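You operate a simulated robot arm through the tools that you are given. There is no shell and no other tool. Be economical: measure what you need, move in short steps, check, and stop when the job is done.

The job below is to be done with a simulated robot arm. You get a single attempt, and the scene is never put back.

TASK
Hook mould 23 up to the test cart and flush it.
Fine: its two port caps go on mould 26's clear ledge; blue coupler on IN, yellow on OUT; blue cart valve on 6, cart pressure dial on 2; run at least five seconds, pump off. Spill nothing; the other valves, hoses, loops and caps end as they were. Set down upright: port cap.

It is judged by the outcome, as a careful person would: the job done as asked, and still so three seconds after it is handed in. It fails if anything else is knocked over, pushed out of place, dropped, spilled or broken. Lids that push on must go on centred and level and be pressed home; caps that screw on are set level and turned clockwise until they are tight.

THE ROBOT
A 7-joint arm with a two-finger parallel gripper on a trunk, on a base that drives. Base frame: it is fixed to the floor where the robot stands at the start and does not move with it; the origin is under the middle of the robot, x ahead of it, y to its left, z up. Readings come in mm, rad, newtons and seconds.
With the tool pointing down near the work surface it reaches from about 220 to 700 mm from the robot's upright axis, wherever it stands. Its first joint turns from -2.897 to 2.897 rad. Places, roughly: blue cart valve [-700, -400, 900]; blue coupler (4x4x10 cm) [-600, -600, 900]; cart air valve [-900, 0, 800]; cart drain valve [-1300, 400, 300]; cart fill valve [-1100, 300, 500]; cart pressure dial [-900, -100, 900]; cart pump key [-1000, 0, 900]; cart return valve [-900, -200, 900]; cart tray valve [-1200, 400, 500]; clear ledge on mould 26 [600, 0, 600]; green cart valve [-800, -300, 900]; mould 23 [600, 200, 400]; orange cart valve [-700, -400, 900]; port cap (4x4x5 cm) [600, 100, 600]; yellow coupler (4x4x10 cm) [-600, -500, 900]. Payload 3.43 kg.
The tool frame sits at the grasp point between the pads (the TCP): z along the fingers, y along the line on which they close. The tips reach 30 mm beyond it. Largest opening 94 mm; finger width 28, thickness 10; the body of the gripper, 50 by 96 mm, starts 55 mm behind the TCP.
Orientation is that of the tool frame in the base frame, as [roll, pitch, yaw] about the fixed x, y, z axes, in that order (R = Rz(yaw) Ry(pitch) Rx(roll)). With the fingers straight down and closing along the base's y, the tool's x points along the base's -x, its y along +y and its z along -z.

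THE INTERFACE
- The arm moves only by the tool apply_moves. Its argument "deltas" is a list of rows, each a list of 7 numbers: the shift along the tool's x, y, z in mm, then the turn, a rotation vector about the tool's x, y, z in rad, then the closure, from 0 (fully open) to 1 (shut). In form: [[x, y, z, rx, ry, rz, jaw], ...]. A call has 1 to 8 rows; each row shifts and turns the commanded pose from where the row before left it, along the tool's axes as they then stand. Rows are played at 5 a second. More than 50 mm and 0.15 rad between two rows, or a gripper value outside its range, and nothing of the call is played. A pose out of reach is approached as far as the arm can. The call stops where the force on the tool passes 90 N (or 10 N more than at its start, if that is more) or the arm is blocked; 0.2 s more then pass. The fingers move at their own pace (about 108 mm/s each) and stop on an object; they squeeze with about 43 N. The grip force told is the motor's: it shows also when the fingers shut on nothing. Time passes only in rows, and 0.2 s behind the last, so rows that do not move let the fingers close. It gives the time, the measured TCP pose, the force on the tool (base axes), the opening and the grip force at its end, in the units of the frame above (readings bear some noise), with the torque about the TCP (base axes, N m) and any sound that the robot's microphone picked up.
- Cameras (640 x 400 px; columns grow to the right, rows downward): "scene" is now at [8.6, -452.5, 1253.2]; the picture's right is [0.00, -0.17, 0.99], its down [-0.36, 0.92, 0.16] and it looks along [-0.93, -0.36, -0.06] (base axes); focal length 214 px, centre (320, 200). "wrist" rides on the gripper at [76, 14, -103] in the tool frame; the picture's right is [-0.18, 0.98, 0.00], its down [-0.75, -0.14, -0.64] and it looks along [-0.63, -0.12, 0.77] (tool axes); focal length 243 px, centre (320, 200). There is no depth. A picture from a camera that has moved, and an enlarged one, comes with that camera's place and axes in the base frame and with its lens.
- capture(camera): a new picture of that camera. It takes no simulated time.
- slide_trunk(by): slides the trunk up (or, below 0, down) by that many mm; the arm and the scene camera ride with it, the base frame stays. It gives what a move gives, with no picture.
- roll_base(legs): drives the robot by 1 to 6 legs, each [ahead, left, turn to the left] in mm, mm and rad, along the robot's own axes; the way and the turn of a leg run together, so that a leg with both is an arc; at most 1500 mm and 3.142 rad a leg. The arm and the cameras ride along, it lands a little off, and it stops where it bumps. It gives what a move gives.
- aim_head(pan, tilt): turns the head with the scene camera to pan (to the left, within 1.396 rad either way) and tilt (down, from -0.506 to 1.204), counted from straight ahead of the robot. It gives what a move gives.
- zoom(camera, box): a new picture of the part [left, top, right, bottom] of that camera's present view, enlarged. It takes no simulated time.
- close_job(): hands the job in; it is judged then, once.

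Work in short steps. Places have to be worked out from the pictures, the camera data and where the tool is seen: move nearer, look again, correct. Check each grasp and each placing, and mend what went wrong. You have 120 turns and 82 pictures in all, those below and enlarged ones among them. Open the gripper and draw the arm clear of the work before you hand the job in, unless the task says otherwise; then end with one line.

The tools are called by a JSON object that holds its "method" and its "body". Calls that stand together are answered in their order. apply_moves: Moves the arm, as the interface text tells. Its arguments: {"type":"object","properties":{"deltas":{"type":"array","items":{"type":"array","items":{"type":"number"}}}},"required":["deltas"]} The other tools are called the same way: slide_trunk (by) slides the trunk up or down; roll_base (legs) drives the base; aim_head (pan, tilt) turns the head that bears the scene camera; capture (camera) takes a picture; zoom (camera, box) takes an enlarged picture of a part of a camera's view; close_job () hands the job in.

At the start:

```text
time_s: 0.0
ee_pos: [-1.5, -399.1, 1133.8]
tool_rot: [-3.141, 0.001, 3.141]
wrist_force: [0.3, 1.0, 0.1]
ft_torque: [0.03, -0.01, -0.03]
opening: 94.1
gripper_force: 0.1
trunk travel left (down, up): [-75.0, 515.0]
robot x, y, heading: [-2.1, 0.6, -0.004]
head pan, tilt: [-1.4, 1.201]
```

scene: 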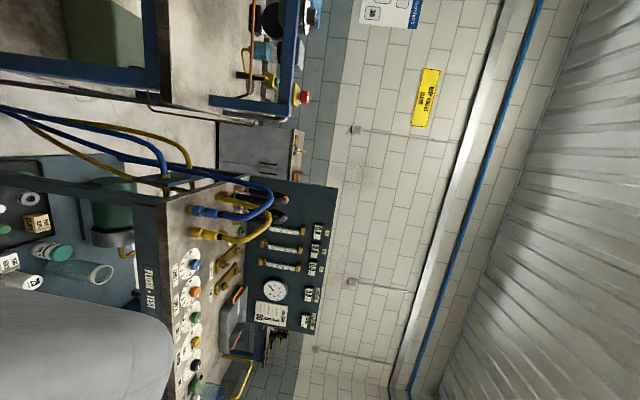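
wrist: 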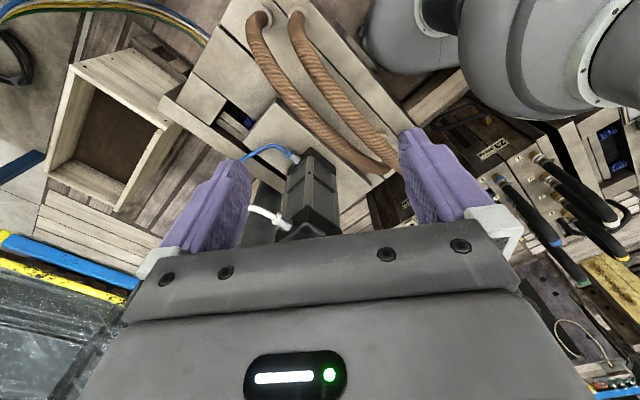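

The scene camera presently looks backward at the cart, rolled on its side. I turn the head ahead to find the mould first.

{"method": "aim_head", "body": {"pan": 0, "tilt": 0.6}}

{"method": "capture", "body": {"camera": "scene"}}

```text
time_s: 1.5
ee_pos: [-1.4, -398.5, 1133.4]
tool_rot: [3.141, 0.0, 3.141]
wrist_force: [0.4, 0.0, -0.3]
ft_torque: [0.02, 0.02, 0.0]
opening: 93.8
gripper_force: 0.0
trunk travel left (down, up): [-75.0, 515.0]
robot x, y, heading: [3.7, 4.3, 0.002]
head pan, tilt: [0.0, 0.6]
```

```text
79 pictures are left
camera scene: at [53.2, -397.4, 1174.3], right [0.0, -1.0, 0.0], down [-0.82, 0.0, 0.57], along [-0.57, 0.0, -0.82], focal length 214 px, centre (320, 200)
```

scene: 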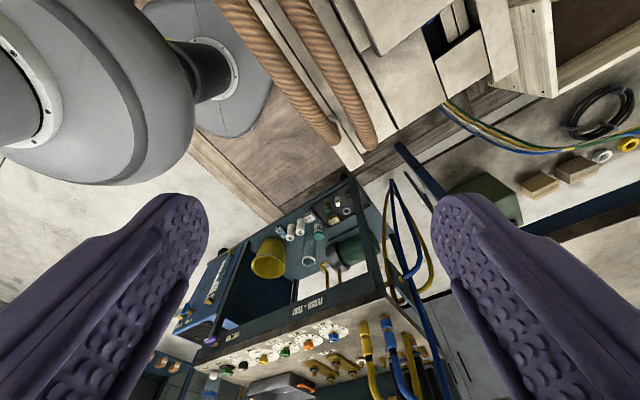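

The scene camera turns out to ride near the hand, pitched 90° (its "ahead" is the tool's downward direction). I pan it toward the moulds.

{"method": "aim_head", "body": {"pan": 0.6, "tilt": -0.5}}

{"method": "capture", "body": {"camera": "scene"}}

{"method": "zoom", "body": {"camera": "wrist", "box": [420, 80, 640, 240]}}

```text
time_s: 2.9
ee_pos: [-2.4, -399.1, 1133.9]
tool_rot: [-3.14, -0.001, -3.141]
wrist_force: [0.3, 0.7, 0.9]
ft_torque: [0.0, 0.0, 0.01]
opening: 94.0
gripper_force: 0.1
trunk travel left (down, up): [-75.0, 515.0]
robot x, y, heading: [0.3, 2.3, -0.0]
head pan, tilt: [0.6, -0.499]
```

```text
78 pictures are left
camera scene: at [148.4, -359.5, 1207.3], right [0.0, -0.83, -0.56], down [-0.88, 0.27, -0.39], along [0.48, 0.5, -0.72], focal length 214 px, centre (320, 200)
```

scene: 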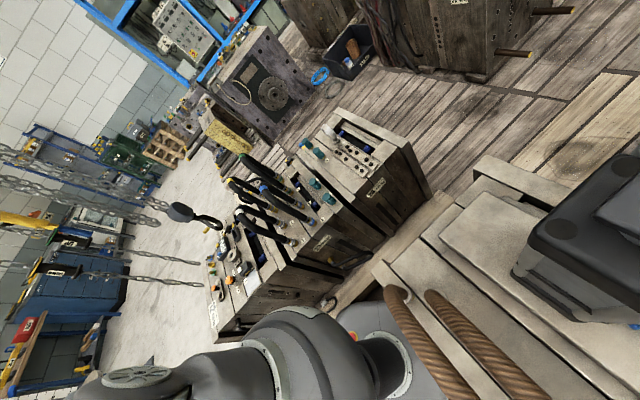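

```text
2.50 times, centred on (530, 160) of wrist
camera zoom: at [-78.5, -384.2, 1236.2], right [0.18, 0.98, 0.0], down [0.75, -0.14, 0.64], along [0.63, -0.12, -0.77], focal length 606 px, centre (-205, 300)
```

zoom: 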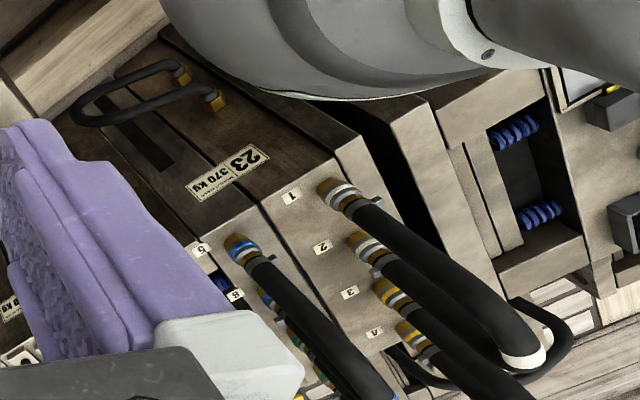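

Three moulds stand in a row. I enlarge that area of the scene view.

{"method": "zoom", "body": {"camera": "scene", "box": [200, 100, 440, 350]}}

{"method": "zoom", "body": {"camera": "scene", "box": [260, 110, 400, 210]}}

```text
1.60 times, centred on (320, 225) of scene
camera zoom: at [148.4, -359.5, 1207.3], right [0.0, -0.83, -0.56], down [-0.88, 0.27, -0.39], along [0.48, 0.5, -0.72], focal length 343 px, centre (320, 160)
```

zoom: 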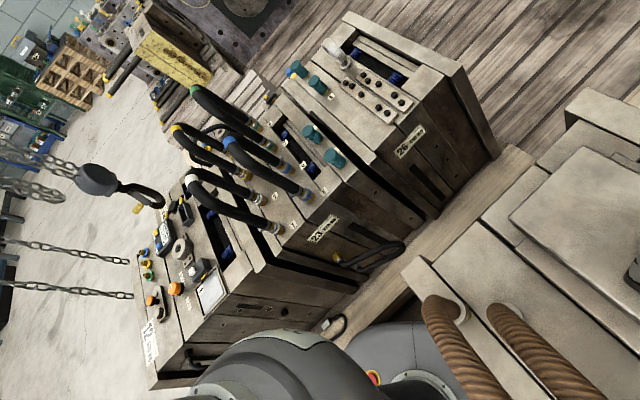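

```text
4.00 times, centred on (330, 160) of scene
camera zoom: at [148.4, -359.5, 1207.3], right [0.0, -0.83, -0.56], down [-0.88, 0.27, -0.39], along [0.48, 0.5, -0.72], focal length 858 px, centre (280, 360)
```

zoom: 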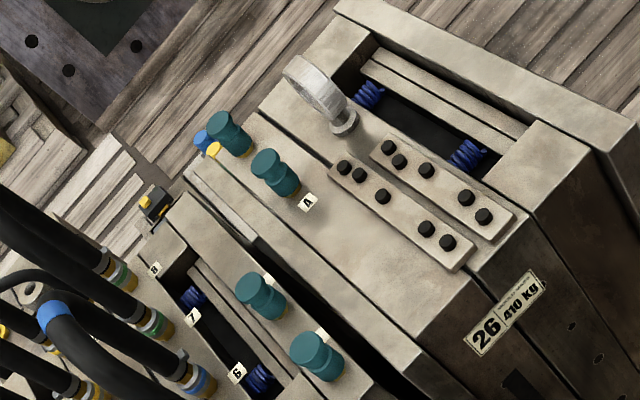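

The teal caps and ports are visible but labels are hidden. I bring the hand toward the moulds, going round the trunk at height, to see from nearer.

{"method": "apply_moves", "body": {"deltas": [[-38, 20, 0, 0, 0, 0, 0], [-38, 20, 0, 0, 0, 0, 0], [-38, 20, 0, 0, 0, 0, 0], [-38, 20, 0, 0, 0, 0, 0], [-38, 20, 0, 0, 0, 0, 0], [-38, 20, 0, 0, 0, 0, 0], [-38, 20, 0, 0, 0, 0, 0], [-38, 20, 0, 0, 0, 0, 0]]}}

{"method": "capture", "body": {"camera": "scene"}}

{"method": "capture", "body": {"camera": "wrist"}}

```text
time_s: 4.7
ee_pos: [304.2, -238.0, 1133.7]
tool_rot: [-3.141, -0.001, 3.141]
wrist_force: [0.4, 0.7, 0.2]
ft_torque: [0.0, -0.02, 0.05]
opening: 94.1
gripper_force: 0.0
trunk travel left (down, up): [-75.0, 515.0]
robot x, y, heading: [1.1, 3.3, -0.001]
head pan, tilt: [0.6, -0.499]
```

```text
74 pictures are left
camera scene: at [453.6, -198.8, 1206.6], right [0.0, -0.83, -0.56], down [-0.88, 0.27, -0.39], along [0.48, 0.5, -0.72], focal length 214 px, centre (320, 200)
```

scene: 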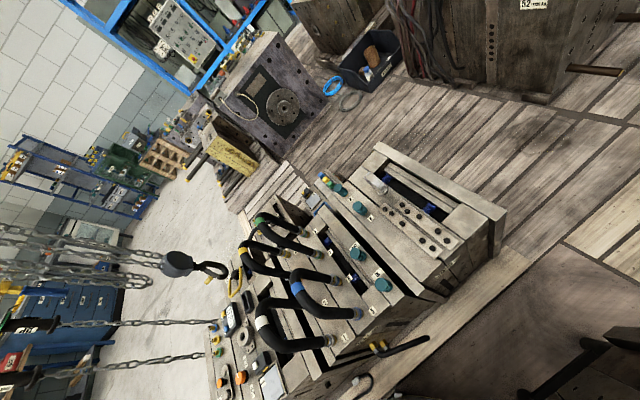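

```text
73 pictures are left
camera wrist: at [226.6, -223.4, 1235.5], right [0.18, 0.98, 0.0], down [0.75, -0.14, 0.64], along [0.63, -0.12, -0.77], focal length 243 px, centre (320, 200)
```

wrist: 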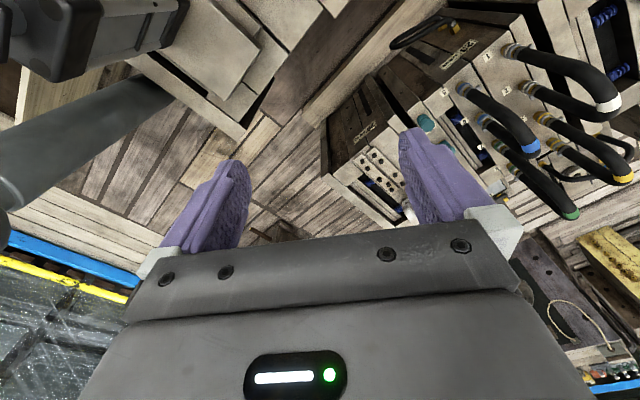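

The scene camera rides on the hand too. I continue closer and a bit lower to read labels.

{"method": "apply_moves", "body": {"deltas": [[-8, 40, 10, 0, 0, 0, 0], [-8, 40, 20, 0, 0, 0, 0], [-8, 40, 20, 0, 0, 0, 0], [-8, 40, 20, 0, 0, 0, 0], [-8, 40, 20, 0, 0, 0, 0]]}}

{"method": "aim_head", "body": {"pan": 0.2, "tilt": -0.3}}

{"method": "capture", "body": {"camera": "scene"}}

```text
time_s: 5.9
ee_pos: [341.5, -39.1, 1044.9]
tool_rot: [-3.142, 0.0, 3.141]
wrist_force: [-0.4, 0.2, 0.7]
ft_torque: [0.01, -0.04, -0.02]
opening: 94.0
gripper_force: 0.2
trunk travel left (down, up): [-75.0, 515.0]
robot x, y, heading: [1.4, 2.3, 0.001]
head pan, tilt: [0.6, -0.499]
```

```text
time_s: 6.7
ee_pos: [342.8, -38.5, 1046.5]
tool_rot: [-3.141, -0.001, -3.141]
wrist_force: [-0.1, -0.6, -1.1]
ft_torque: [0.04, 0.01, 0.0]
opening: 94.0
gripper_force: 0.0
trunk travel left (down, up): [-75.0, 515.0]
robot x, y, heading: [1.7, -1.2, -0.001]
head pan, tilt: [0.201, -0.3]
```

```text
72 pictures are left
camera scene: at [478.3, -22.0, 1097.3], right [0.0, -0.98, -0.2], down [-0.96, 0.06, -0.29], along [0.3, 0.19, -0.94], focal length 214 px, centre (320, 200)
```

scene: 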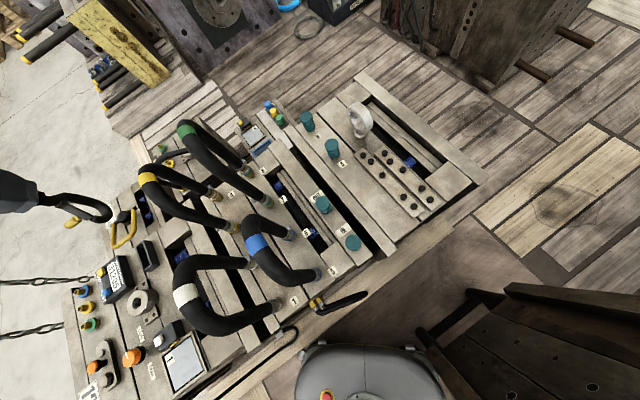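

Good overhead view; zoom on the ports and caps to read labels.

{"method": "zoom", "body": {"camera": "scene", "box": [220, 90, 440, 280]}}

{"method": "zoom", "body": {"camera": "scene", "box": [255, 90, 375, 165]}}

{"method": "zoom", "body": {"camera": "scene", "box": [265, 180, 385, 280]}}

```text
2.11 times, centred on (330, 185) of scene
camera zoom: at [478.3, -22.0, 1097.3], right [0.0, -0.98, -0.2], down [-0.96, 0.06, -0.29], along [0.3, 0.19, -0.94], focal length 452 px, centre (299, 232)
```

zoom: 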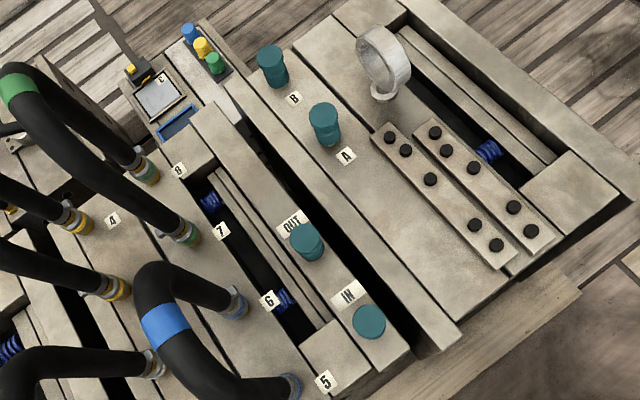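

```text
5.33 times, centred on (315, 128) of scene
camera zoom: at [478.3, -22.0, 1097.3], right [0.0, -0.98, -0.2], down [-0.96, 0.06, -0.29], along [0.3, 0.19, -0.94], focal length 1144 px, centre (347, 587)
```

zoom: 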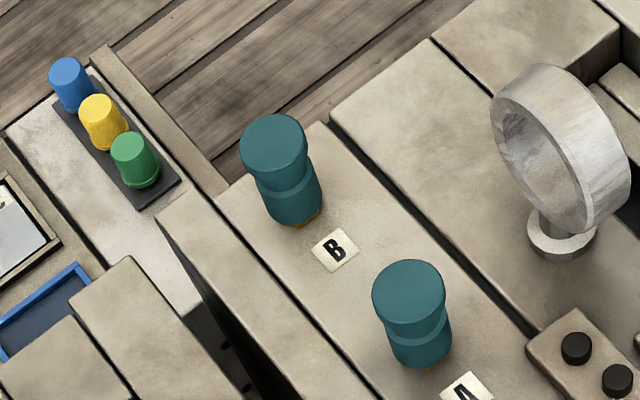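

```text
4.00 times, centred on (325, 230) of scene
camera zoom: at [478.3, -22.0, 1097.3], right [0.0, -0.98, -0.2], down [-0.96, 0.06, -0.29], along [0.3, 0.19, -0.94], focal length 858 px, centre (300, 80)
```

zoom: 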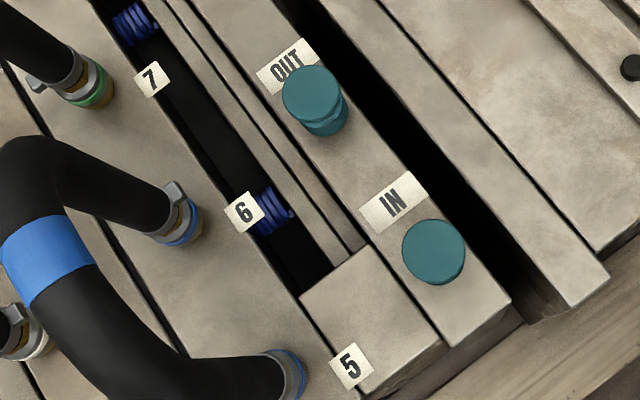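

Caps on IN (near) and OUT of mould 23 identified; mould 26's own caps are A and B. I come lower to inspect mould 26's ledge and the cap shapes.

{"method": "apply_moves", "body": {"deltas": [[-10, -20, 45, 0, 0, 0, 0], [-10, -20, 45, 0, 0, 0, 0], [-10, -20, 45, 0, 0, 0, 0], [-10, -20, 45, 0, 0, 0, 0]]}}

{"method": "aim_head", "body": {"pan": 0.4, "tilt": -0.3}}

{"method": "capture", "body": {"camera": "scene"}}

{"method": "capture", "body": {"camera": "wrist"}}

```text
refused: row 1 steps farther than a row can; nothing moved
```

```text
time_s: 7.5
ee_pos: [343.3, -38.5, 1045.3]
tool_rot: [-3.141, 0.001, 3.141]
wrist_force: [-0.2, -0.6, 0.1]
ft_torque: [-0.01, 0.01, -0.01]
opening: 94.1
gripper_force: 0.0
trunk travel left (down, up): [-75.0, 515.0]
robot x, y, heading: [0.9, 1.2, -0.001]
head pan, tilt: [0.4, -0.3]
```

```text
68 pictures are left
camera scene: at [478.3, -7.2, 1101.8], right [0.0, -0.92, -0.39], down [-0.96, 0.11, -0.27], along [0.3, 0.37, -0.88], focal length 214 px, centre (320, 200)
```

scene: 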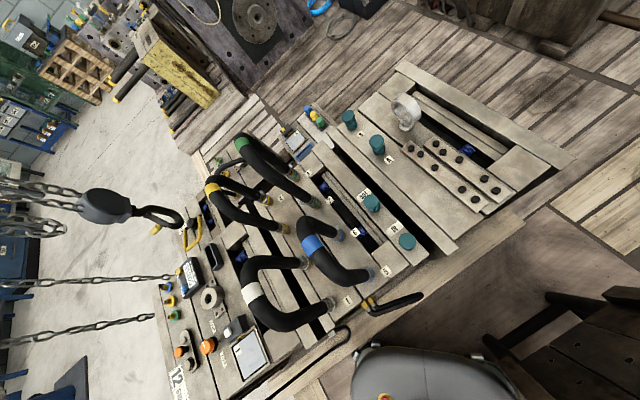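

```text
67 pictures are left
camera wrist: at [265.8, -24.6, 1147.7], right [0.18, 0.98, 0.0], down [0.75, -0.14, 0.64], along [0.63, -0.12, -0.77], focal length 243 px, centre (320, 200)
```

wrist: 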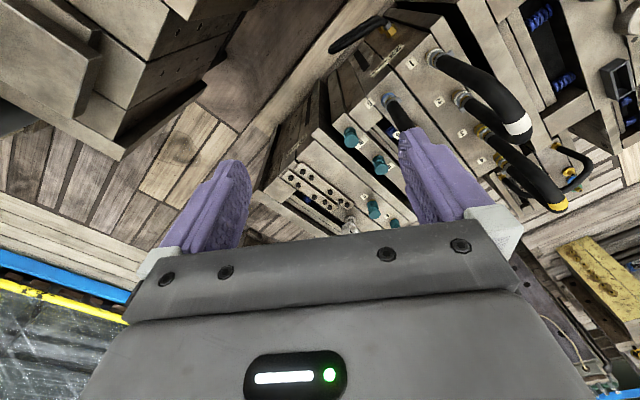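

Row steps were too long; redo with smaller ones.

{"method": "apply_moves", "body": {"deltas": [[-8, -20, 40, 0, 0, 0, 0], [-8, -20, 40, 0, 0, 0, 0], [-8, -20, 40, 0, 0, 0, 0], [-8, -20, 40, 0, 0, 0, 0], [-8, -20, 40, 0, 0, 0, 0]]}}

{"method": "capture", "body": {"camera": "scene"}}

{"method": "capture", "body": {"camera": "wrist"}}

```text
time_s: 8.7
ee_pos: [384.7, -139.0, 841.8]
tool_rot: [3.14, 0.0, 3.142]
wrist_force: [0.0, -0.3, 0.3]
ft_torque: [0.02, -0.02, 0.0]
opening: 94.2
gripper_force: 0.0
trunk travel left (down, up): [-75.0, 515.0]
robot x, y, heading: [1.0, -1.1, -0.004]
head pan, tilt: [0.4, -0.3]
```

```text
66 pictures are left
camera scene: at [519.0, -107.5, 898.7], right [0.0, -0.92, -0.39], down [-0.96, 0.12, -0.27], along [0.3, 0.37, -0.88], focal length 214 px, centre (320, 200)
```

scene: 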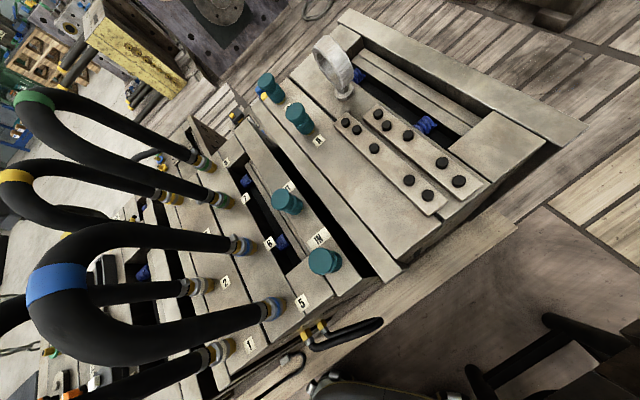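

```text
65 pictures are left
camera wrist: at [306.5, -124.9, 944.5], right [0.18, 0.98, 0.0], down [0.75, -0.14, 0.64], along [0.63, -0.12, -0.77], focal length 243 px, centre (320, 200)
```

wrist: 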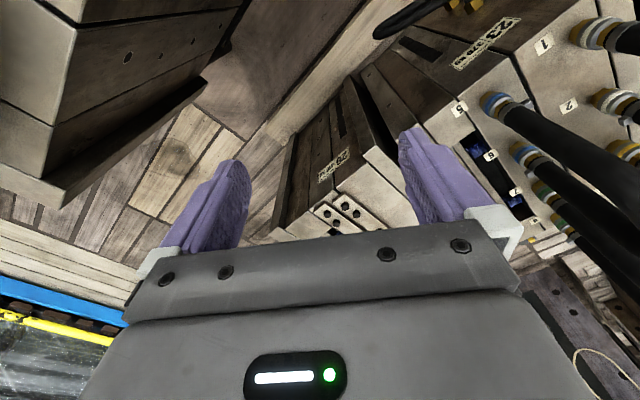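

I enlarge to see mould 26's structure and cap details.

{"method": "zoom", "body": {"camera": "scene", "box": [230, 80, 480, 290]}}

{"method": "zoom", "body": {"camera": "scene", "box": [250, 170, 410, 290]}}

```text
1.90 times, centred on (355, 185) of scene
camera zoom: at [519.0, -107.5, 898.7], right [0.0, -0.92, -0.39], down [-0.96, 0.12, -0.27], along [0.3, 0.37, -0.88], focal length 408 px, centre (253, 229)
```

zoom: 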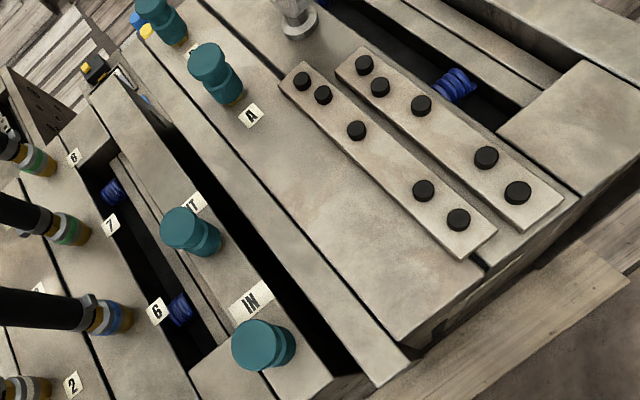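

```text
3.33 times, centred on (330, 230) of scene
camera zoom: at [519.0, -107.5, 898.7], right [0.0, -0.92, -0.39], down [-0.96, 0.12, -0.27], along [0.3, 0.37, -0.88], focal length 715 px, centre (287, 100)
```

zoom: 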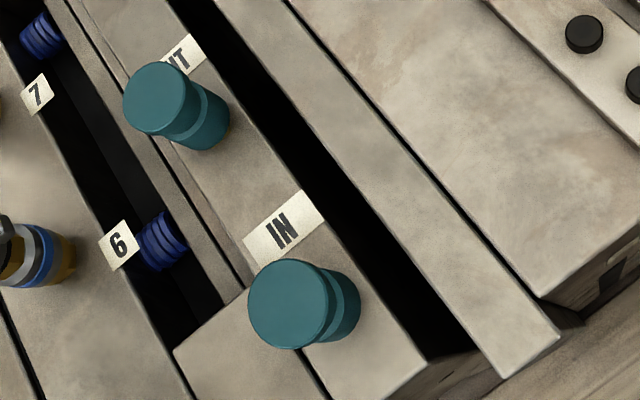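

I need to tell whether the strip or the plate of mould 26 is the "ledge", so I go lower and pitch the tool for a flat view along the mould.

{"method": "apply_moves", "body": {"deltas": [[10, -5, 35, 0, -0.15, 0, 0], [10, -5, 35, 0, -0.15, 0, 0], [10, -5, 35, 0, -0.15, 0, 0], [0, 0, 20, 0, 0, 0, 0]]}}

{"method": "aim_head", "body": {"pan": 0.5, "tilt": -0.5}}

{"method": "capture", "body": {"camera": "scene"}}

```text
time_s: 9.7
ee_pos: [378.0, -154.7, 717.8]
tool_rot: [3.139, 0.451, -3.141]
wrist_force: [0.1, 0.4, -0.5]
ft_torque: [-0.01, -0.03, 0.04]
opening: 93.8
gripper_force: 0.1
trunk travel left (down, up): [-75.0, 515.0]
robot x, y, heading: [4.0, -3.4, 0.002]
head pan, tilt: [0.4, -0.3]
```

```text
time_s: 10.4
ee_pos: [377.7, -154.4, 718.7]
tool_rot: [-3.141, 0.451, 3.141]
wrist_force: [0.4, 0.1, -0.5]
ft_torque: [0.01, 0.02, 0.01]
opening: 93.9
gripper_force: 0.0
trunk travel left (down, up): [-75.0, 515.0]
robot x, y, heading: [-0.6, 0.3, 0.0]
head pan, tilt: [0.499, -0.499]
```

```text
62 pictures are left
camera scene: at [482.3, -120.8, 846.1], right [0.21, -0.88, -0.43], down [-0.61, 0.23, -0.76], along [0.77, 0.42, -0.49], focal length 214 px, centre (320, 200)
```

scene: 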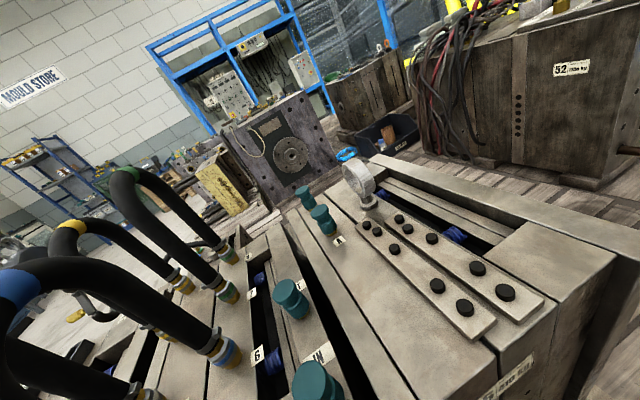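

{"method": "zoom", "body": {"camera": "scene", "box": [240, 170, 560, 400]}}

```text
1.74 times, centred on (400, 285) of scene
camera zoom: at [482.3, -120.8, 846.1], right [0.21, -0.88, -0.43], down [-0.61, 0.23, -0.76], along [0.77, 0.42, -0.49], focal length 373 px, centre (181, 52)
```

zoom: 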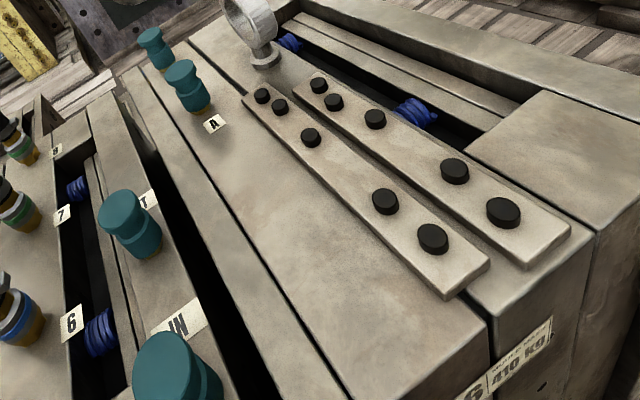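

Triangulation gives plate 26's top at z≈590, IN cap top ≈(526,-7,650), OUT cap top ≈(611,55,647), mould yaw ≈0.6 rad. I level the tool, rise, and yaw by 0.6 so the fingers close across the mould.

{"method": "apply_moves", "body": {"deltas": [[0, 0, 0, 0, 0.15, 0, 0], [0, 0, 0, 0, 0.15, 0, 0], [0, 0, 0, 0, 0.15, 0, 0], [0, 0, -45, 0, 0, 0, 0], [0, 0, -30, 0, 0, -0.15, 0], [0, 0, 0, 0, 0, -0.15, 0], [0, 0, 0, 0, 0, -0.15, 0], [0, 0, 0, 0, 0, -0.15, 0]]}}

```text
time_s: 12.2
ee_pos: [377.5, -153.2, 793.9]
tool_rot: [-3.141, 0.0, -2.54]
wrist_force: [0.1, 0.2, -0.1]
ft_torque: [0.0, 0.02, -0.06]
opening: 94.0
gripper_force: 0.1
trunk travel left (down, up): [-75.0, 515.0]
robot x, y, heading: [-0.6, -3.3, -0.0]
head pan, tilt: [0.499, -0.499]
```

Now move above the caps' line at z≈790 and look with both cameras.

{"method": "apply_moves", "body": {"deltas": [[-40, 5, 0, 0, 0, 0, 0], [-40, 5, 0, 0, 0, 0, 0], [-40, 5, 0, 0, 0, 0, 0], [-40, 5, 0, 0, 0, 0, 0]]}}

{"method": "aim_head", "body": {"pan": 0.0, "tilt": 0.0}}

{"method": "capture", "body": {"camera": "scene"}}

{"method": "capture", "body": {"camera": "wrist"}}

```text
time_s: 13.2
ee_pos: [499.4, -47.1, 794.5]
tool_rot: [3.141, 0.0, -2.542]
wrist_force: [0.4, -0.3, 0.3]
ft_torque: [0.01, -0.01, 0.02]
opening: 93.8
gripper_force: 0.1
trunk travel left (down, up): [-75.0, 515.0]
robot x, y, heading: [3.2, -1.9, -0.001]
head pan, tilt: [0.499, -0.499]
```

```text
time_s: 14.1
ee_pos: [498.5, -48.5, 794.7]
tool_rot: [-3.14, 0.001, -2.542]
wrist_force: [0.2, -0.4, 0.1]
ft_torque: [-0.01, 0.01, 0.02]
opening: 93.8
gripper_force: 0.1
trunk travel left (down, up): [-75.0, 515.0]
robot x, y, heading: [-0.6, 3.3, 0.001]
head pan, tilt: [0.0, 0.0]
```

```text
60 pictures are left
camera scene: at [588.8, 15.6, 833.5], right [0.56, -0.83, 0.0], down [-0.83, -0.56, 0.0], along [0.0, 0.0, -1.0], focal length 214 px, centre (320, 200)
```

scene: 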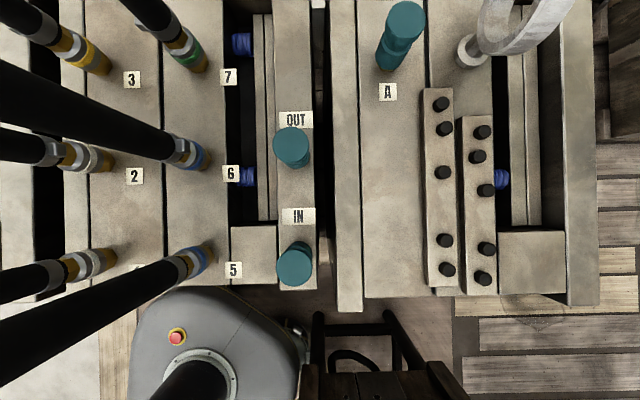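

```text
59 pictures are left
camera wrist: at [426.2, -78.9, 896.9], right [-0.4, 0.92, 0.0], down [0.7, 0.31, 0.64], along [0.59, 0.26, -0.77], focal length 243 px, centre (320, 200)
```

wrist: 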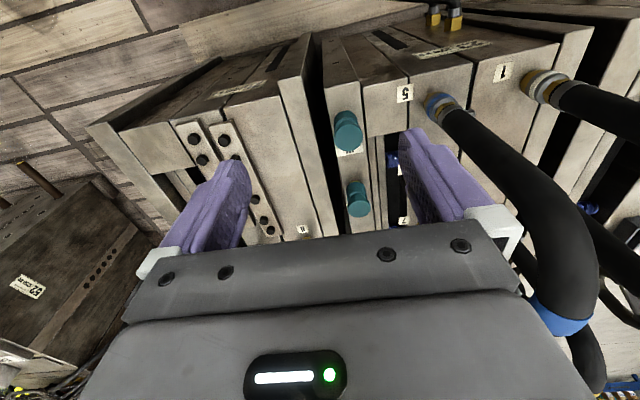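

Excellent aligned top-down view. I zoom on the caps for exact centres.

{"method": "zoom", "body": {"camera": "scene", "box": [220, 100, 420, 300]}}

```text
2.00 times, centred on (320, 200) of scene
camera zoom: at [588.8, 15.6, 833.5], right [0.56, -0.83, 0.0], down [-0.83, -0.56, 0.0], along [0.0, 0.0, -1.0], focal length 429 px, centre (320, 200)
```

zoom: 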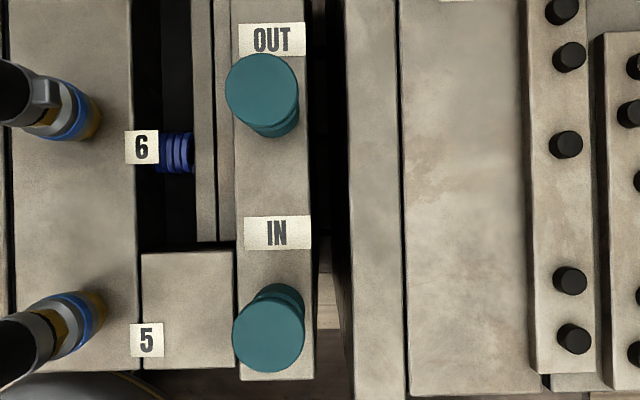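

OUT cap centre ≈(614,63.5), IN ≈(528,2), tops ≈645. I move over OUT and descend until the tips are just above the cap.

{"method": "apply_moves", "body": {"deltas": [[-39.6, 6.8, 0, 0, 0, 0, 0], [-39.6, 6.8, 0, 0, 0, 0, 0], [-39.6, 6.8, 0, 0, 0, 0, 0], [-39.6, 6.8, 0, 0, 0, 0, 0], [0, 0, 35, 0, 0, 0, 0], [0, 0, 35, 0, 0, 0, 0], [0, 0, 30, 0, 0, 0, 0]]}}

{"method": "aim_head", "body": {"pan": 0.0, "tilt": 0.6}}

{"method": "capture", "body": {"camera": "scene"}}

{"method": "capture", "body": {"camera": "wrist"}}

```text
time_s: 15.7
ee_pos: [614.7, 66.9, 695.3]
tool_rot: [3.141, 0.002, -2.541]
wrist_force: [-1.4, 0.2, 0.3]
ft_torque: [-0.01, 0.01, -0.02]
opening: 94.2
gripper_force: 0.1
trunk travel left (down, up): [-75.0, 515.0]
robot x, y, heading: [1.9, 0.7, 0.001]
head pan, tilt: [0.0, 0.0]
```

```text
time_s: 16.7
ee_pos: [614.0, 66.6, 696.1]
tool_rot: [-3.141, 0.001, -2.541]
wrist_force: [-0.7, -0.2, 0.1]
ft_torque: [0.0, 0.02, -0.03]
opening: 93.8
gripper_force: 0.0
trunk travel left (down, up): [-75.0, 515.0]
robot x, y, heading: [2.5, 1.2, -0.002]
head pan, tilt: [0.0, 0.6]
```

```text
57 pictures are left
camera scene: at [658.9, 98.1, 735.7], right [0.56, -0.83, 0.0], down [-0.68, -0.47, 0.56], along [-0.47, -0.32, -0.83], focal length 214 px, centre (320, 200)
```

scene: 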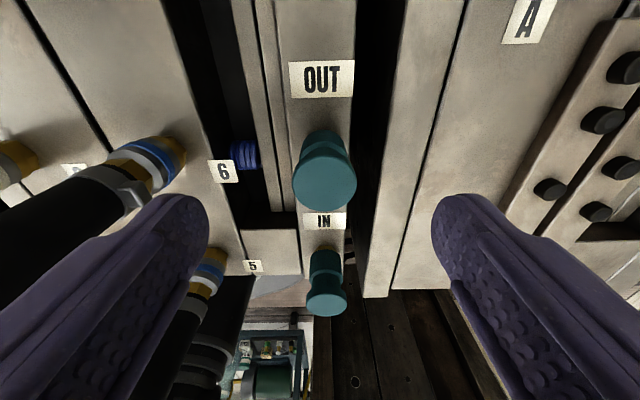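

```text
56 pictures are left
camera wrist: at [541.9, 34.8, 797.6], right [-0.4, 0.92, 0.0], down [0.7, 0.31, 0.64], along [0.59, 0.26, -0.77], focal length 243 px, centre (320, 200)
```

wrist: 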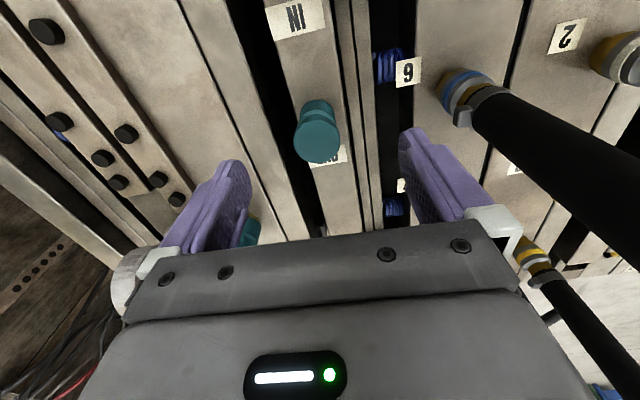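

The cap sits centred between the fingers. I descend to z≈637 and close.

{"method": "apply_moves", "body": {"deltas": [[0, 0, 30, 0, 0, 0, 0], [0, 0, 28, 0, 0, 0, 0], [0, 0, 0, 0, 0, 0, 0.5], [0, 0, 0, 0, 0, 0, 1], [0, 0, 0, 0, 0, 0, 1], [0, 0, 0, 0, 0, 0, 1]]}}

{"method": "capture", "body": {"camera": "scene"}}

```text
time_s: 18.1
ee_pos: [612.6, 63.7, 637.0]
tool_rot: [-3.141, 0.0, -2.543]
wrist_force: [7.7, -10.0, 0.3]
ft_torque: [-0.11, -0.1, -0.04]
opening: 31.1
gripper_force: 42.8
trunk travel left (down, up): [-75.0, 515.0]
robot x, y, heading: [-1.6, -0.8, 0.002]
head pan, tilt: [0.0, 0.6]
```

```text
55 pictures are left
camera scene: at [658.8, 95.8, 676.3], right [0.56, -0.83, 0.0], down [-0.68, -0.46, 0.56], along [-0.47, -0.32, -0.83], focal length 214 px, centre (320, 200)
```

scene: 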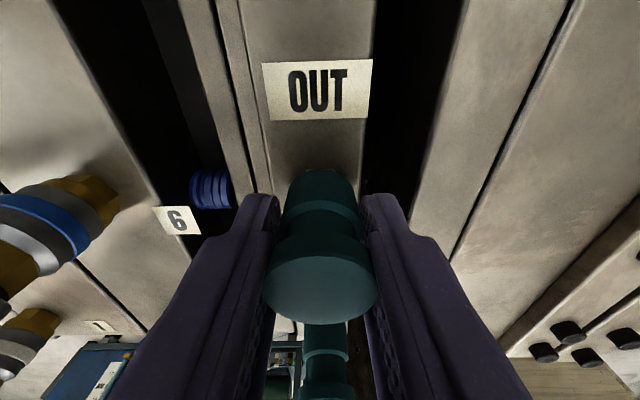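

Gripped (31 mm). A ~12 N side load shows the true centre is ~2 mm toward +n; I relax that and pull up gently to learn how the cap is held.

{"method": "apply_moves", "body": {"deltas": [[0, -2, 0, 0, 0, 0, 1], [0, 0, -2, 0, 0, 0, 1], [0, 0, -3, 0, 0, 0, 1]]}}

```text
time_s: 18.9
ee_pos: [612.0, 65.0, 640.2]
tool_rot: [3.139, -0.002, -2.54]
wrist_force: [-0.6, -0.2, -1.1]
ft_torque: [-0.03, 0.01, 0.01]
opening: 31.1
gripper_force: 42.6
trunk travel left (down, up): [-75.0, 515.0]
robot x, y, heading: [2.3, 1.0, 0.0]
head pan, tilt: [0.0, 0.6]
```

Hardly any resistance; continue lifting.

{"method": "apply_moves", "body": {"deltas": [[0, 0, -8, 0, 0, 0, 1], [0, 0, -20, 0, 0, 0, 1], [0, 0, -30, 0, 0, 0, 1]]}}

{"method": "capture", "body": {"camera": "scene"}}

```text
time_s: 19.7
ee_pos: [614.0, 63.9, 699.2]
tool_rot: [-3.141, 0.0, -2.543]
wrist_force: [-0.7, -0.4, -0.2]
ft_torque: [-0.03, -0.02, 0.01]
opening: 31.2
gripper_force: 42.8
trunk travel left (down, up): [-75.0, 515.0]
robot x, y, heading: [1.6, -0.8, -0.004]
head pan, tilt: [0.0, 0.6]
```

```text
54 pictures are left
camera scene: at [659.0, 96.2, 739.2], right [0.56, -0.83, 0.0], down [-0.68, -0.47, 0.57], along [-0.47, -0.32, -0.82], focal length 214 px, centre (320, 200)
```

scene: 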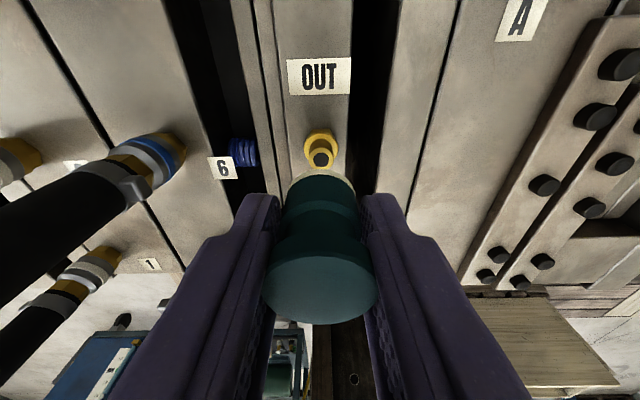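

Cap is free, brass port exposed. Carry it to mould 26's plate near (658,-27).

{"method": "apply_moves", "body": {"deltas": [[5, -33.3, 0, 0, 0, 0, 1], [5, -33.3, 0, 0, 0, 0, 1], [5, -33.3, 0, 0, 0, 0, 1], [0, 0, 25, 0, 0, 0, 1], [0, 0, 20, 0, 0, 0, 1]]}}

{"method": "capture", "body": {"camera": "scene"}}

{"method": "capture", "body": {"camera": "wrist"}}

```text
time_s: 20.9
ee_pos: [658.3, -28.8, 652.8]
tool_rot: [3.141, 0.0, -2.543]
wrist_force: [0.1, 0.2, 0.2]
ft_torque: [-0.03, -0.01, 0.02]
opening: 31.3
gripper_force: 43.4
trunk travel left (down, up): [-75.0, 515.0]
robot x, y, heading: [1.8, -2.4, -0.002]
head pan, tilt: [0.0, 0.6]
```

```text
53 pictures are left
camera scene: at [704.0, 4.4, 693.6], right [0.56, -0.83, 0.0], down [-0.68, -0.47, 0.56], along [-0.47, -0.32, -0.83], focal length 214 px, centre (320, 200)
```

scene: 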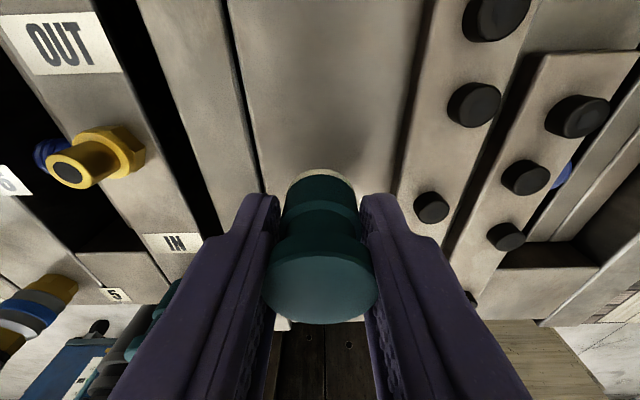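

```text
52 pictures are left
camera wrist: at [587.0, -58.8, 755.4], right [-0.4, 0.92, 0.0], down [0.7, 0.31, 0.64], along [0.59, 0.26, -0.77], focal length 243 px, centre (320, 200)
```

wrist: 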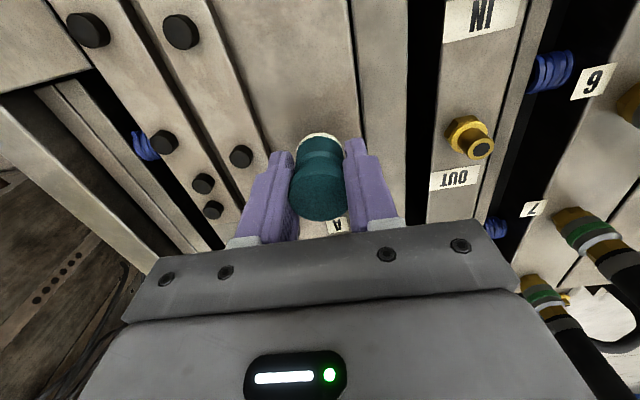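

Position good over the plate. Lower in small steps, watching the force.

{"method": "apply_moves", "body": {"deltas": [[0, 0, 6, 0, 0, 0, 1], [0, 0, 4, 0, 0, 0, 1], [0, 0, 3, 0, 0, 0, 1]]}}

```text
time_s: 21.7
ee_pos: [659.1, -27.7, 640.5]
tool_rot: [-3.142, 0.0, -2.541]
wrist_force: [-0.2, -0.3, 0.5]
ft_torque: [0.02, 0.01, -0.01]
opening: 31.2
gripper_force: 43.5
trunk travel left (down, up): [-75.0, 515.0]
robot x, y, heading: [2.2, 2.2, 0.004]
head pan, tilt: [0.0, 0.6]
```

{"method": "apply_moves", "body": {"deltas": [[0, 0, 3, 0, 0, 0, 1], [0, 0, 2, 0, 0, 0, 1], [0, 0, 2, 0, 0, 0, 1]]}}

{"method": "capture", "body": {"camera": "scene"}}

```text
time_s: 22.5
ee_pos: [658.3, -27.8, 637.7]
tool_rot: [-3.136, 0.006, -2.542]
wrist_force: [-5.0, -1.1, 32.6]
ft_torque: [0.11, 0.39, 0.0]
opening: 31.4
gripper_force: 43.0
trunk travel left (down, up): [-75.0, 515.0]
robot x, y, heading: [-1.0, -1.1, 0.001]
head pan, tilt: [0.0, 0.6]
```

```text
51 pictures are left
camera scene: at [703.4, 4.4, 677.9], right [0.56, -0.83, 0.0], down [-0.68, -0.47, 0.56], along [-0.46, -0.32, -0.83], focal length 214 px, centre (320, 200)
```

scene: 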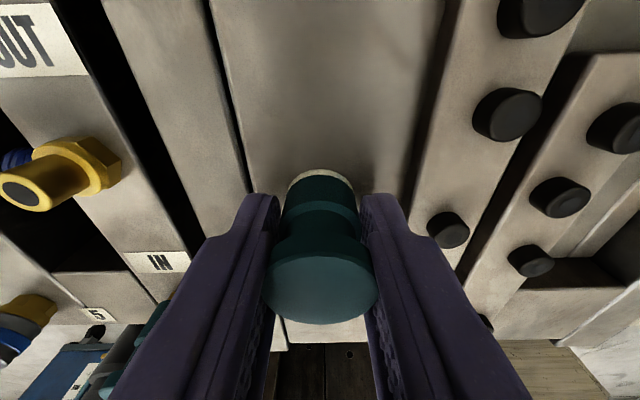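

Contact at z≈638 (33 N). Ease 4 mm, open partially, rise.

{"method": "apply_moves", "body": {"deltas": [[0, 0, -3.5, 0, 0, 0, 1], [0, 0, 0, 0, 0, 0, 0.6], [0, 0, 0, 0, 0, 0, 0.35], [0, 0, 0, 0, 0, 0, 0.35], [0, 0, -20, 0, 0, 0, 0.35], [0, 0, -40, 0, 0, 0, 0.35]]}}

{"method": "capture", "body": {"camera": "scene"}}

```text
time_s: 23.9
ee_pos: [659.8, -26.3, 697.9]
tool_rot: [-3.141, -0.001, -2.543]
wrist_force: [-0.1, 0.2, -0.1]
ft_torque: [-0.02, 0.04, 0.02]
opening: 61.1
gripper_force: 0.0
trunk travel left (down, up): [-75.0, 515.0]
robot x, y, heading: [0.7, -3.2, -0.002]
head pan, tilt: [0.0, 0.6]
```

```text
50 pictures are left
camera scene: at [704.5, 5.6, 738.3], right [0.56, -0.83, 0.0], down [-0.68, -0.47, 0.57], along [-0.47, -0.32, -0.82], focal length 214 px, centre (320, 200)
```

scene: 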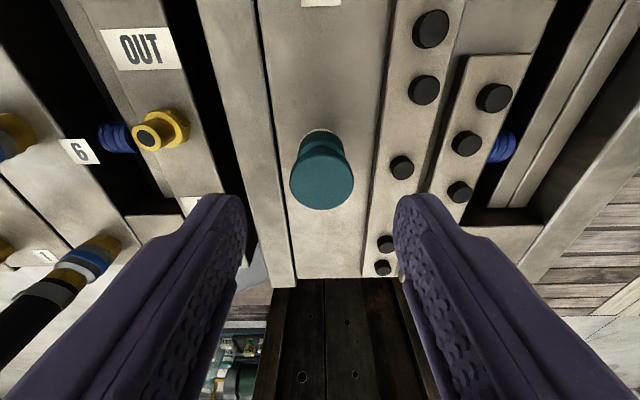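

Cap stands upright. Now over to the IN cap.

{"method": "apply_moves", "body": {"deltas": [[23.4, 24.6, 0, 0, 0, 0, 0.3], [23.4, 24.6, 0, 0, 0, 0, 0.3], [23.4, 24.6, 0, 0, 0, 0, 0], [23.4, 24.6, 0, 0, 0, 0, 0]]}}

{"method": "capture", "body": {"camera": "scene"}}

```text
time_s: 24.9
ee_pos: [527.3, 0.9, 698.9]
tool_rot: [-3.141, 0.0, -2.54]
wrist_force: [-0.2, 0.2, 0.0]
ft_torque: [0.0, 0.01, 0.03]
opening: 93.8
gripper_force: 0.1
trunk travel left (down, up): [-75.0, 515.0]
robot x, y, heading: [2.2, -4.1, -0.001]
head pan, tilt: [0.0, 0.6]
```

```text
49 pictures are left
camera scene: at [572.3, 33.8, 738.9], right [0.56, -0.83, 0.0], down [-0.68, -0.47, 0.56], along [-0.47, -0.32, -0.83], focal length 214 px, centre (320, 200)
```

scene: 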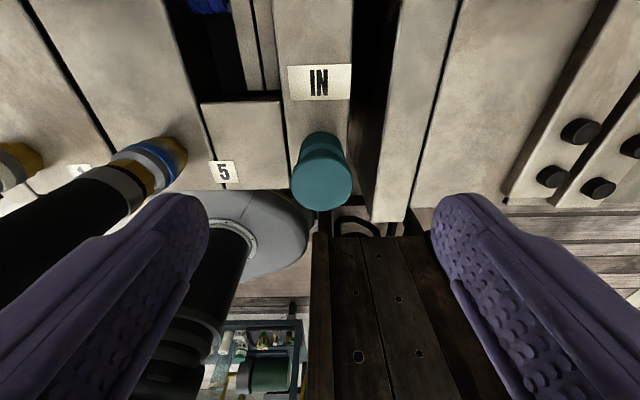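

Centred the same way. Descend, close, and lift.

{"method": "apply_moves", "body": {"deltas": [[0, 0, 32, 0, 0, 0, 0], [0, 0, 29, 0, 0, 0, 0], [0, 0, 0, 0, 0, 0, 0.5], [0, 0, 0, 0, 0, 0, 1], [0, 0, 0, 0, 0, 0, 1], [0, 0, 0, 0, 0, 0, 1]]}}

```text
time_s: 26.3
ee_pos: [529.1, 1.2, 636.7]
tool_rot: [-3.141, 0.001, -2.542]
wrist_force: [7.8, -10.3, 1.4]
ft_torque: [-0.1, -0.14, 0.08]
opening: 32.1
gripper_force: 42.8
trunk travel left (down, up): [-75.0, 515.0]
robot x, y, heading: [-1.9, -1.7, 0.0]
head pan, tilt: [0.0, 0.6]
```

{"method": "apply_moves", "body": {"deltas": [[0, -2, 0, 0, 0, 0, 1], [0, 0, -4, 0, 0, 0, 1], [0, 0, -10, 0, 0, 0, 1], [0, 0, -20, 0, 0, 0, 1], [0, 0, -28, 0, 0, 0, 1]]}}

```text
time_s: 27.5
ee_pos: [529.1, -0.5, 698.9]
tool_rot: [-3.141, 0.0, -2.542]
wrist_force: [-0.9, 0.1, -0.6]
ft_torque: [-0.01, 0.0, 0.02]
opening: 32.1
gripper_force: 43.2
trunk travel left (down, up): [-75.0, 515.0]
robot x, y, heading: [-1.4, 5.9, 0.001]
head pan, tilt: [0.0, 0.6]
```

Lifted. Carry it to (602,-65) on the plate.

{"method": "apply_moves", "body": {"deltas": [[-8, -31.5, 0, 0, 0, 0, 1], [-8, -31.5, 0, 0, 0, 0, 1], [-8, -31.5, 0, 0, 0, 0, 1], [0, 0, 28, 0, 0, 0, 1], [0, 0, 22, 0, 0, 0, 1]]}}

{"method": "capture", "body": {"camera": "wrist"}}

```text
time_s: 28.7
ee_pos: [600.8, -65.2, 647.4]
tool_rot: [-3.141, -0.002, -2.542]
wrist_force: [-0.3, -0.2, -0.4]
ft_torque: [0.02, 0.02, -0.02]
opening: 31.7
gripper_force: 43.0
trunk travel left (down, up): [-75.0, 515.0]
robot x, y, heading: [-1.5, -0.3, 0.005]
head pan, tilt: [0.0, 0.6]
```

```text
48 pictures are left
camera wrist: at [529.7, -96.4, 748.7], right [-0.4, 0.92, 0.0], down [0.7, 0.31, 0.64], along [0.59, 0.26, -0.77], focal length 243 px, centre (320, 200)
```

wrist: 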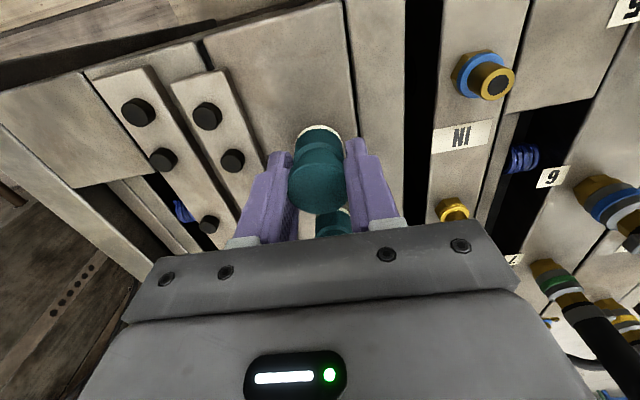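

IN port shows a blue ring as expected. Lower to contact.

{"method": "apply_moves", "body": {"deltas": [[0, 0, 5, 0, 0, 0, 1], [0, 0, 3, 0, 0, 0, 1], [0, 0, 3, 0, 0, 0, 1]]}}

```text
time_s: 29.5
ee_pos: [600.4, -65.0, 639.3]
tool_rot: [-3.137, 0.003, -2.542]
wrist_force: [-0.9, 0.6, 22.6]
ft_torque: [0.11, 0.31, -0.01]
opening: 31.8
gripper_force: 43.1
trunk travel left (down, up): [-75.0, 515.0]
robot x, y, heading: [-0.4, -1.8, -0.006]
head pan, tilt: [0.0, 0.6]
```

Contact. Ease, release, rise, and view.

{"method": "apply_moves", "body": {"deltas": [[0, 0, -2.5, 0, 0, 0, 1], [0, 0, 0, 0, 0, 0, 0.6], [0, 0, 0, 0, 0, 0, 0.35], [0, 0, 0, 0, 0, 0, 0.35], [0, 0, -20, 0, 0, 0, 0.35], [0, 0, -45, 0, 0, 0, 0.35], [0, 0, -45, 0, 0, 0, 0.35], [0, 0, -45, 0, 0, 0, 0.35]]}}

{"method": "aim_head", "body": {"pan": 0, "tilt": 0}}

{"method": "capture", "body": {"camera": "scene"}}

```text
time_s: 31.3
ee_pos: [601.0, -62.3, 795.8]
tool_rot: [3.139, -0.001, -2.541]
wrist_force: [-0.5, 0.0, -0.9]
ft_torque: [0.03, 0.0, 0.02]
opening: 61.1
gripper_force: 0.2
trunk travel left (down, up): [-75.0, 515.0]
robot x, y, heading: [2.4, 1.7, -0.004]
head pan, tilt: [0.0, 0.6]
```

```text
time_s: 32.3
ee_pos: [601.7, -63.6, 796.0]
tool_rot: [3.141, 0.0, -2.54]
wrist_force: [-0.1, 0.5, -0.1]
ft_torque: [0.01, -0.01, 0.03]
opening: 60.9
gripper_force: 0.0
trunk travel left (down, up): [-75.0, 515.0]
robot x, y, heading: [-0.0, -1.8, 0.006]
head pan, tilt: [0.0, 0.0]
```

```text
47 pictures are left
camera scene: at [692.0, -0.1, 834.5], right [0.56, -0.83, 0.0], down [-0.83, -0.56, 0.0], along [0.0, 0.0, -1.0], focal length 214 px, centre (320, 200)
```

scene: 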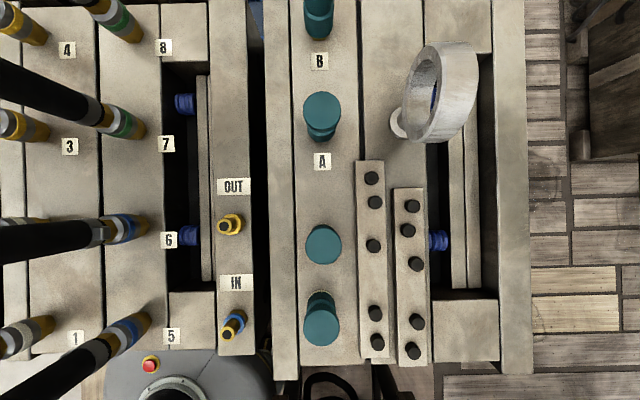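

Both caps stand upright on mould 26, clear of everything. Next I rise for an overview back toward the cart.

{"method": "apply_moves", "body": {"deltas": [[0, 0, -45, 0, 0, 0, 0.35], [0, 0, -45, 0, 0, 0, 0.35], [20, -10, -40, 0, 0, 0, 0], [20, -10, -40, 0, 0, 0, 0], [20, -10, -40, 0, 0, 0, 0], [20, -10, -40, 0, 0, 0, 0], [20, -10, -40, 0, 0, 0, 0], [20, -10, -40, 0, 0, 0, 0]]}}

{"method": "aim_head", "body": {"pan": 0, "tilt": 0.85}}

{"method": "capture", "body": {"camera": "scene"}}

```text
time_s: 34.1
ee_pos: [535.9, -182.9, 1124.3]
tool_rot: [3.14, 0.0, -2.542]
wrist_force: [-0.8, 0.4, 0.2]
ft_torque: [0.01, 0.04, 0.02]
opening: 94.1
gripper_force: 0.0
trunk travel left (down, up): [-75.0, 515.0]
robot x, y, heading: [3.4, -1.1, 0.001]
head pan, tilt: [0.0, 0.0]
```

```text
time_s: 35.3
ee_pos: [535.4, -180.9, 1122.4]
tool_rot: [-3.141, 0.0, -2.54]
wrist_force: [-0.9, -0.4, -0.6]
ft_torque: [-0.04, 0.01, 0.03]
opening: 94.2
gripper_force: 0.0
trunk travel left (down, up): [-75.0, 515.0]
robot x, y, heading: [-0.5, -1.3, 0.003]
head pan, tilt: [0.0, 0.85]
```

```text
46 pictures are left
camera scene: at [563.4, -161.4, 1173.7], right [0.56, -0.83, 0.0], down [-0.55, -0.37, 0.75], along [-0.62, -0.42, -0.66], focal length 214 px, centre (320, 200)
```

scene: 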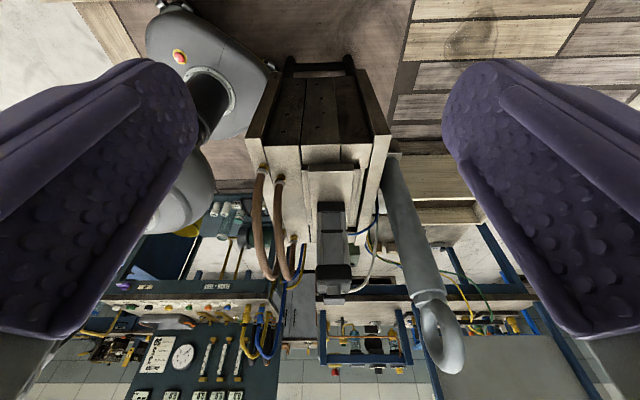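

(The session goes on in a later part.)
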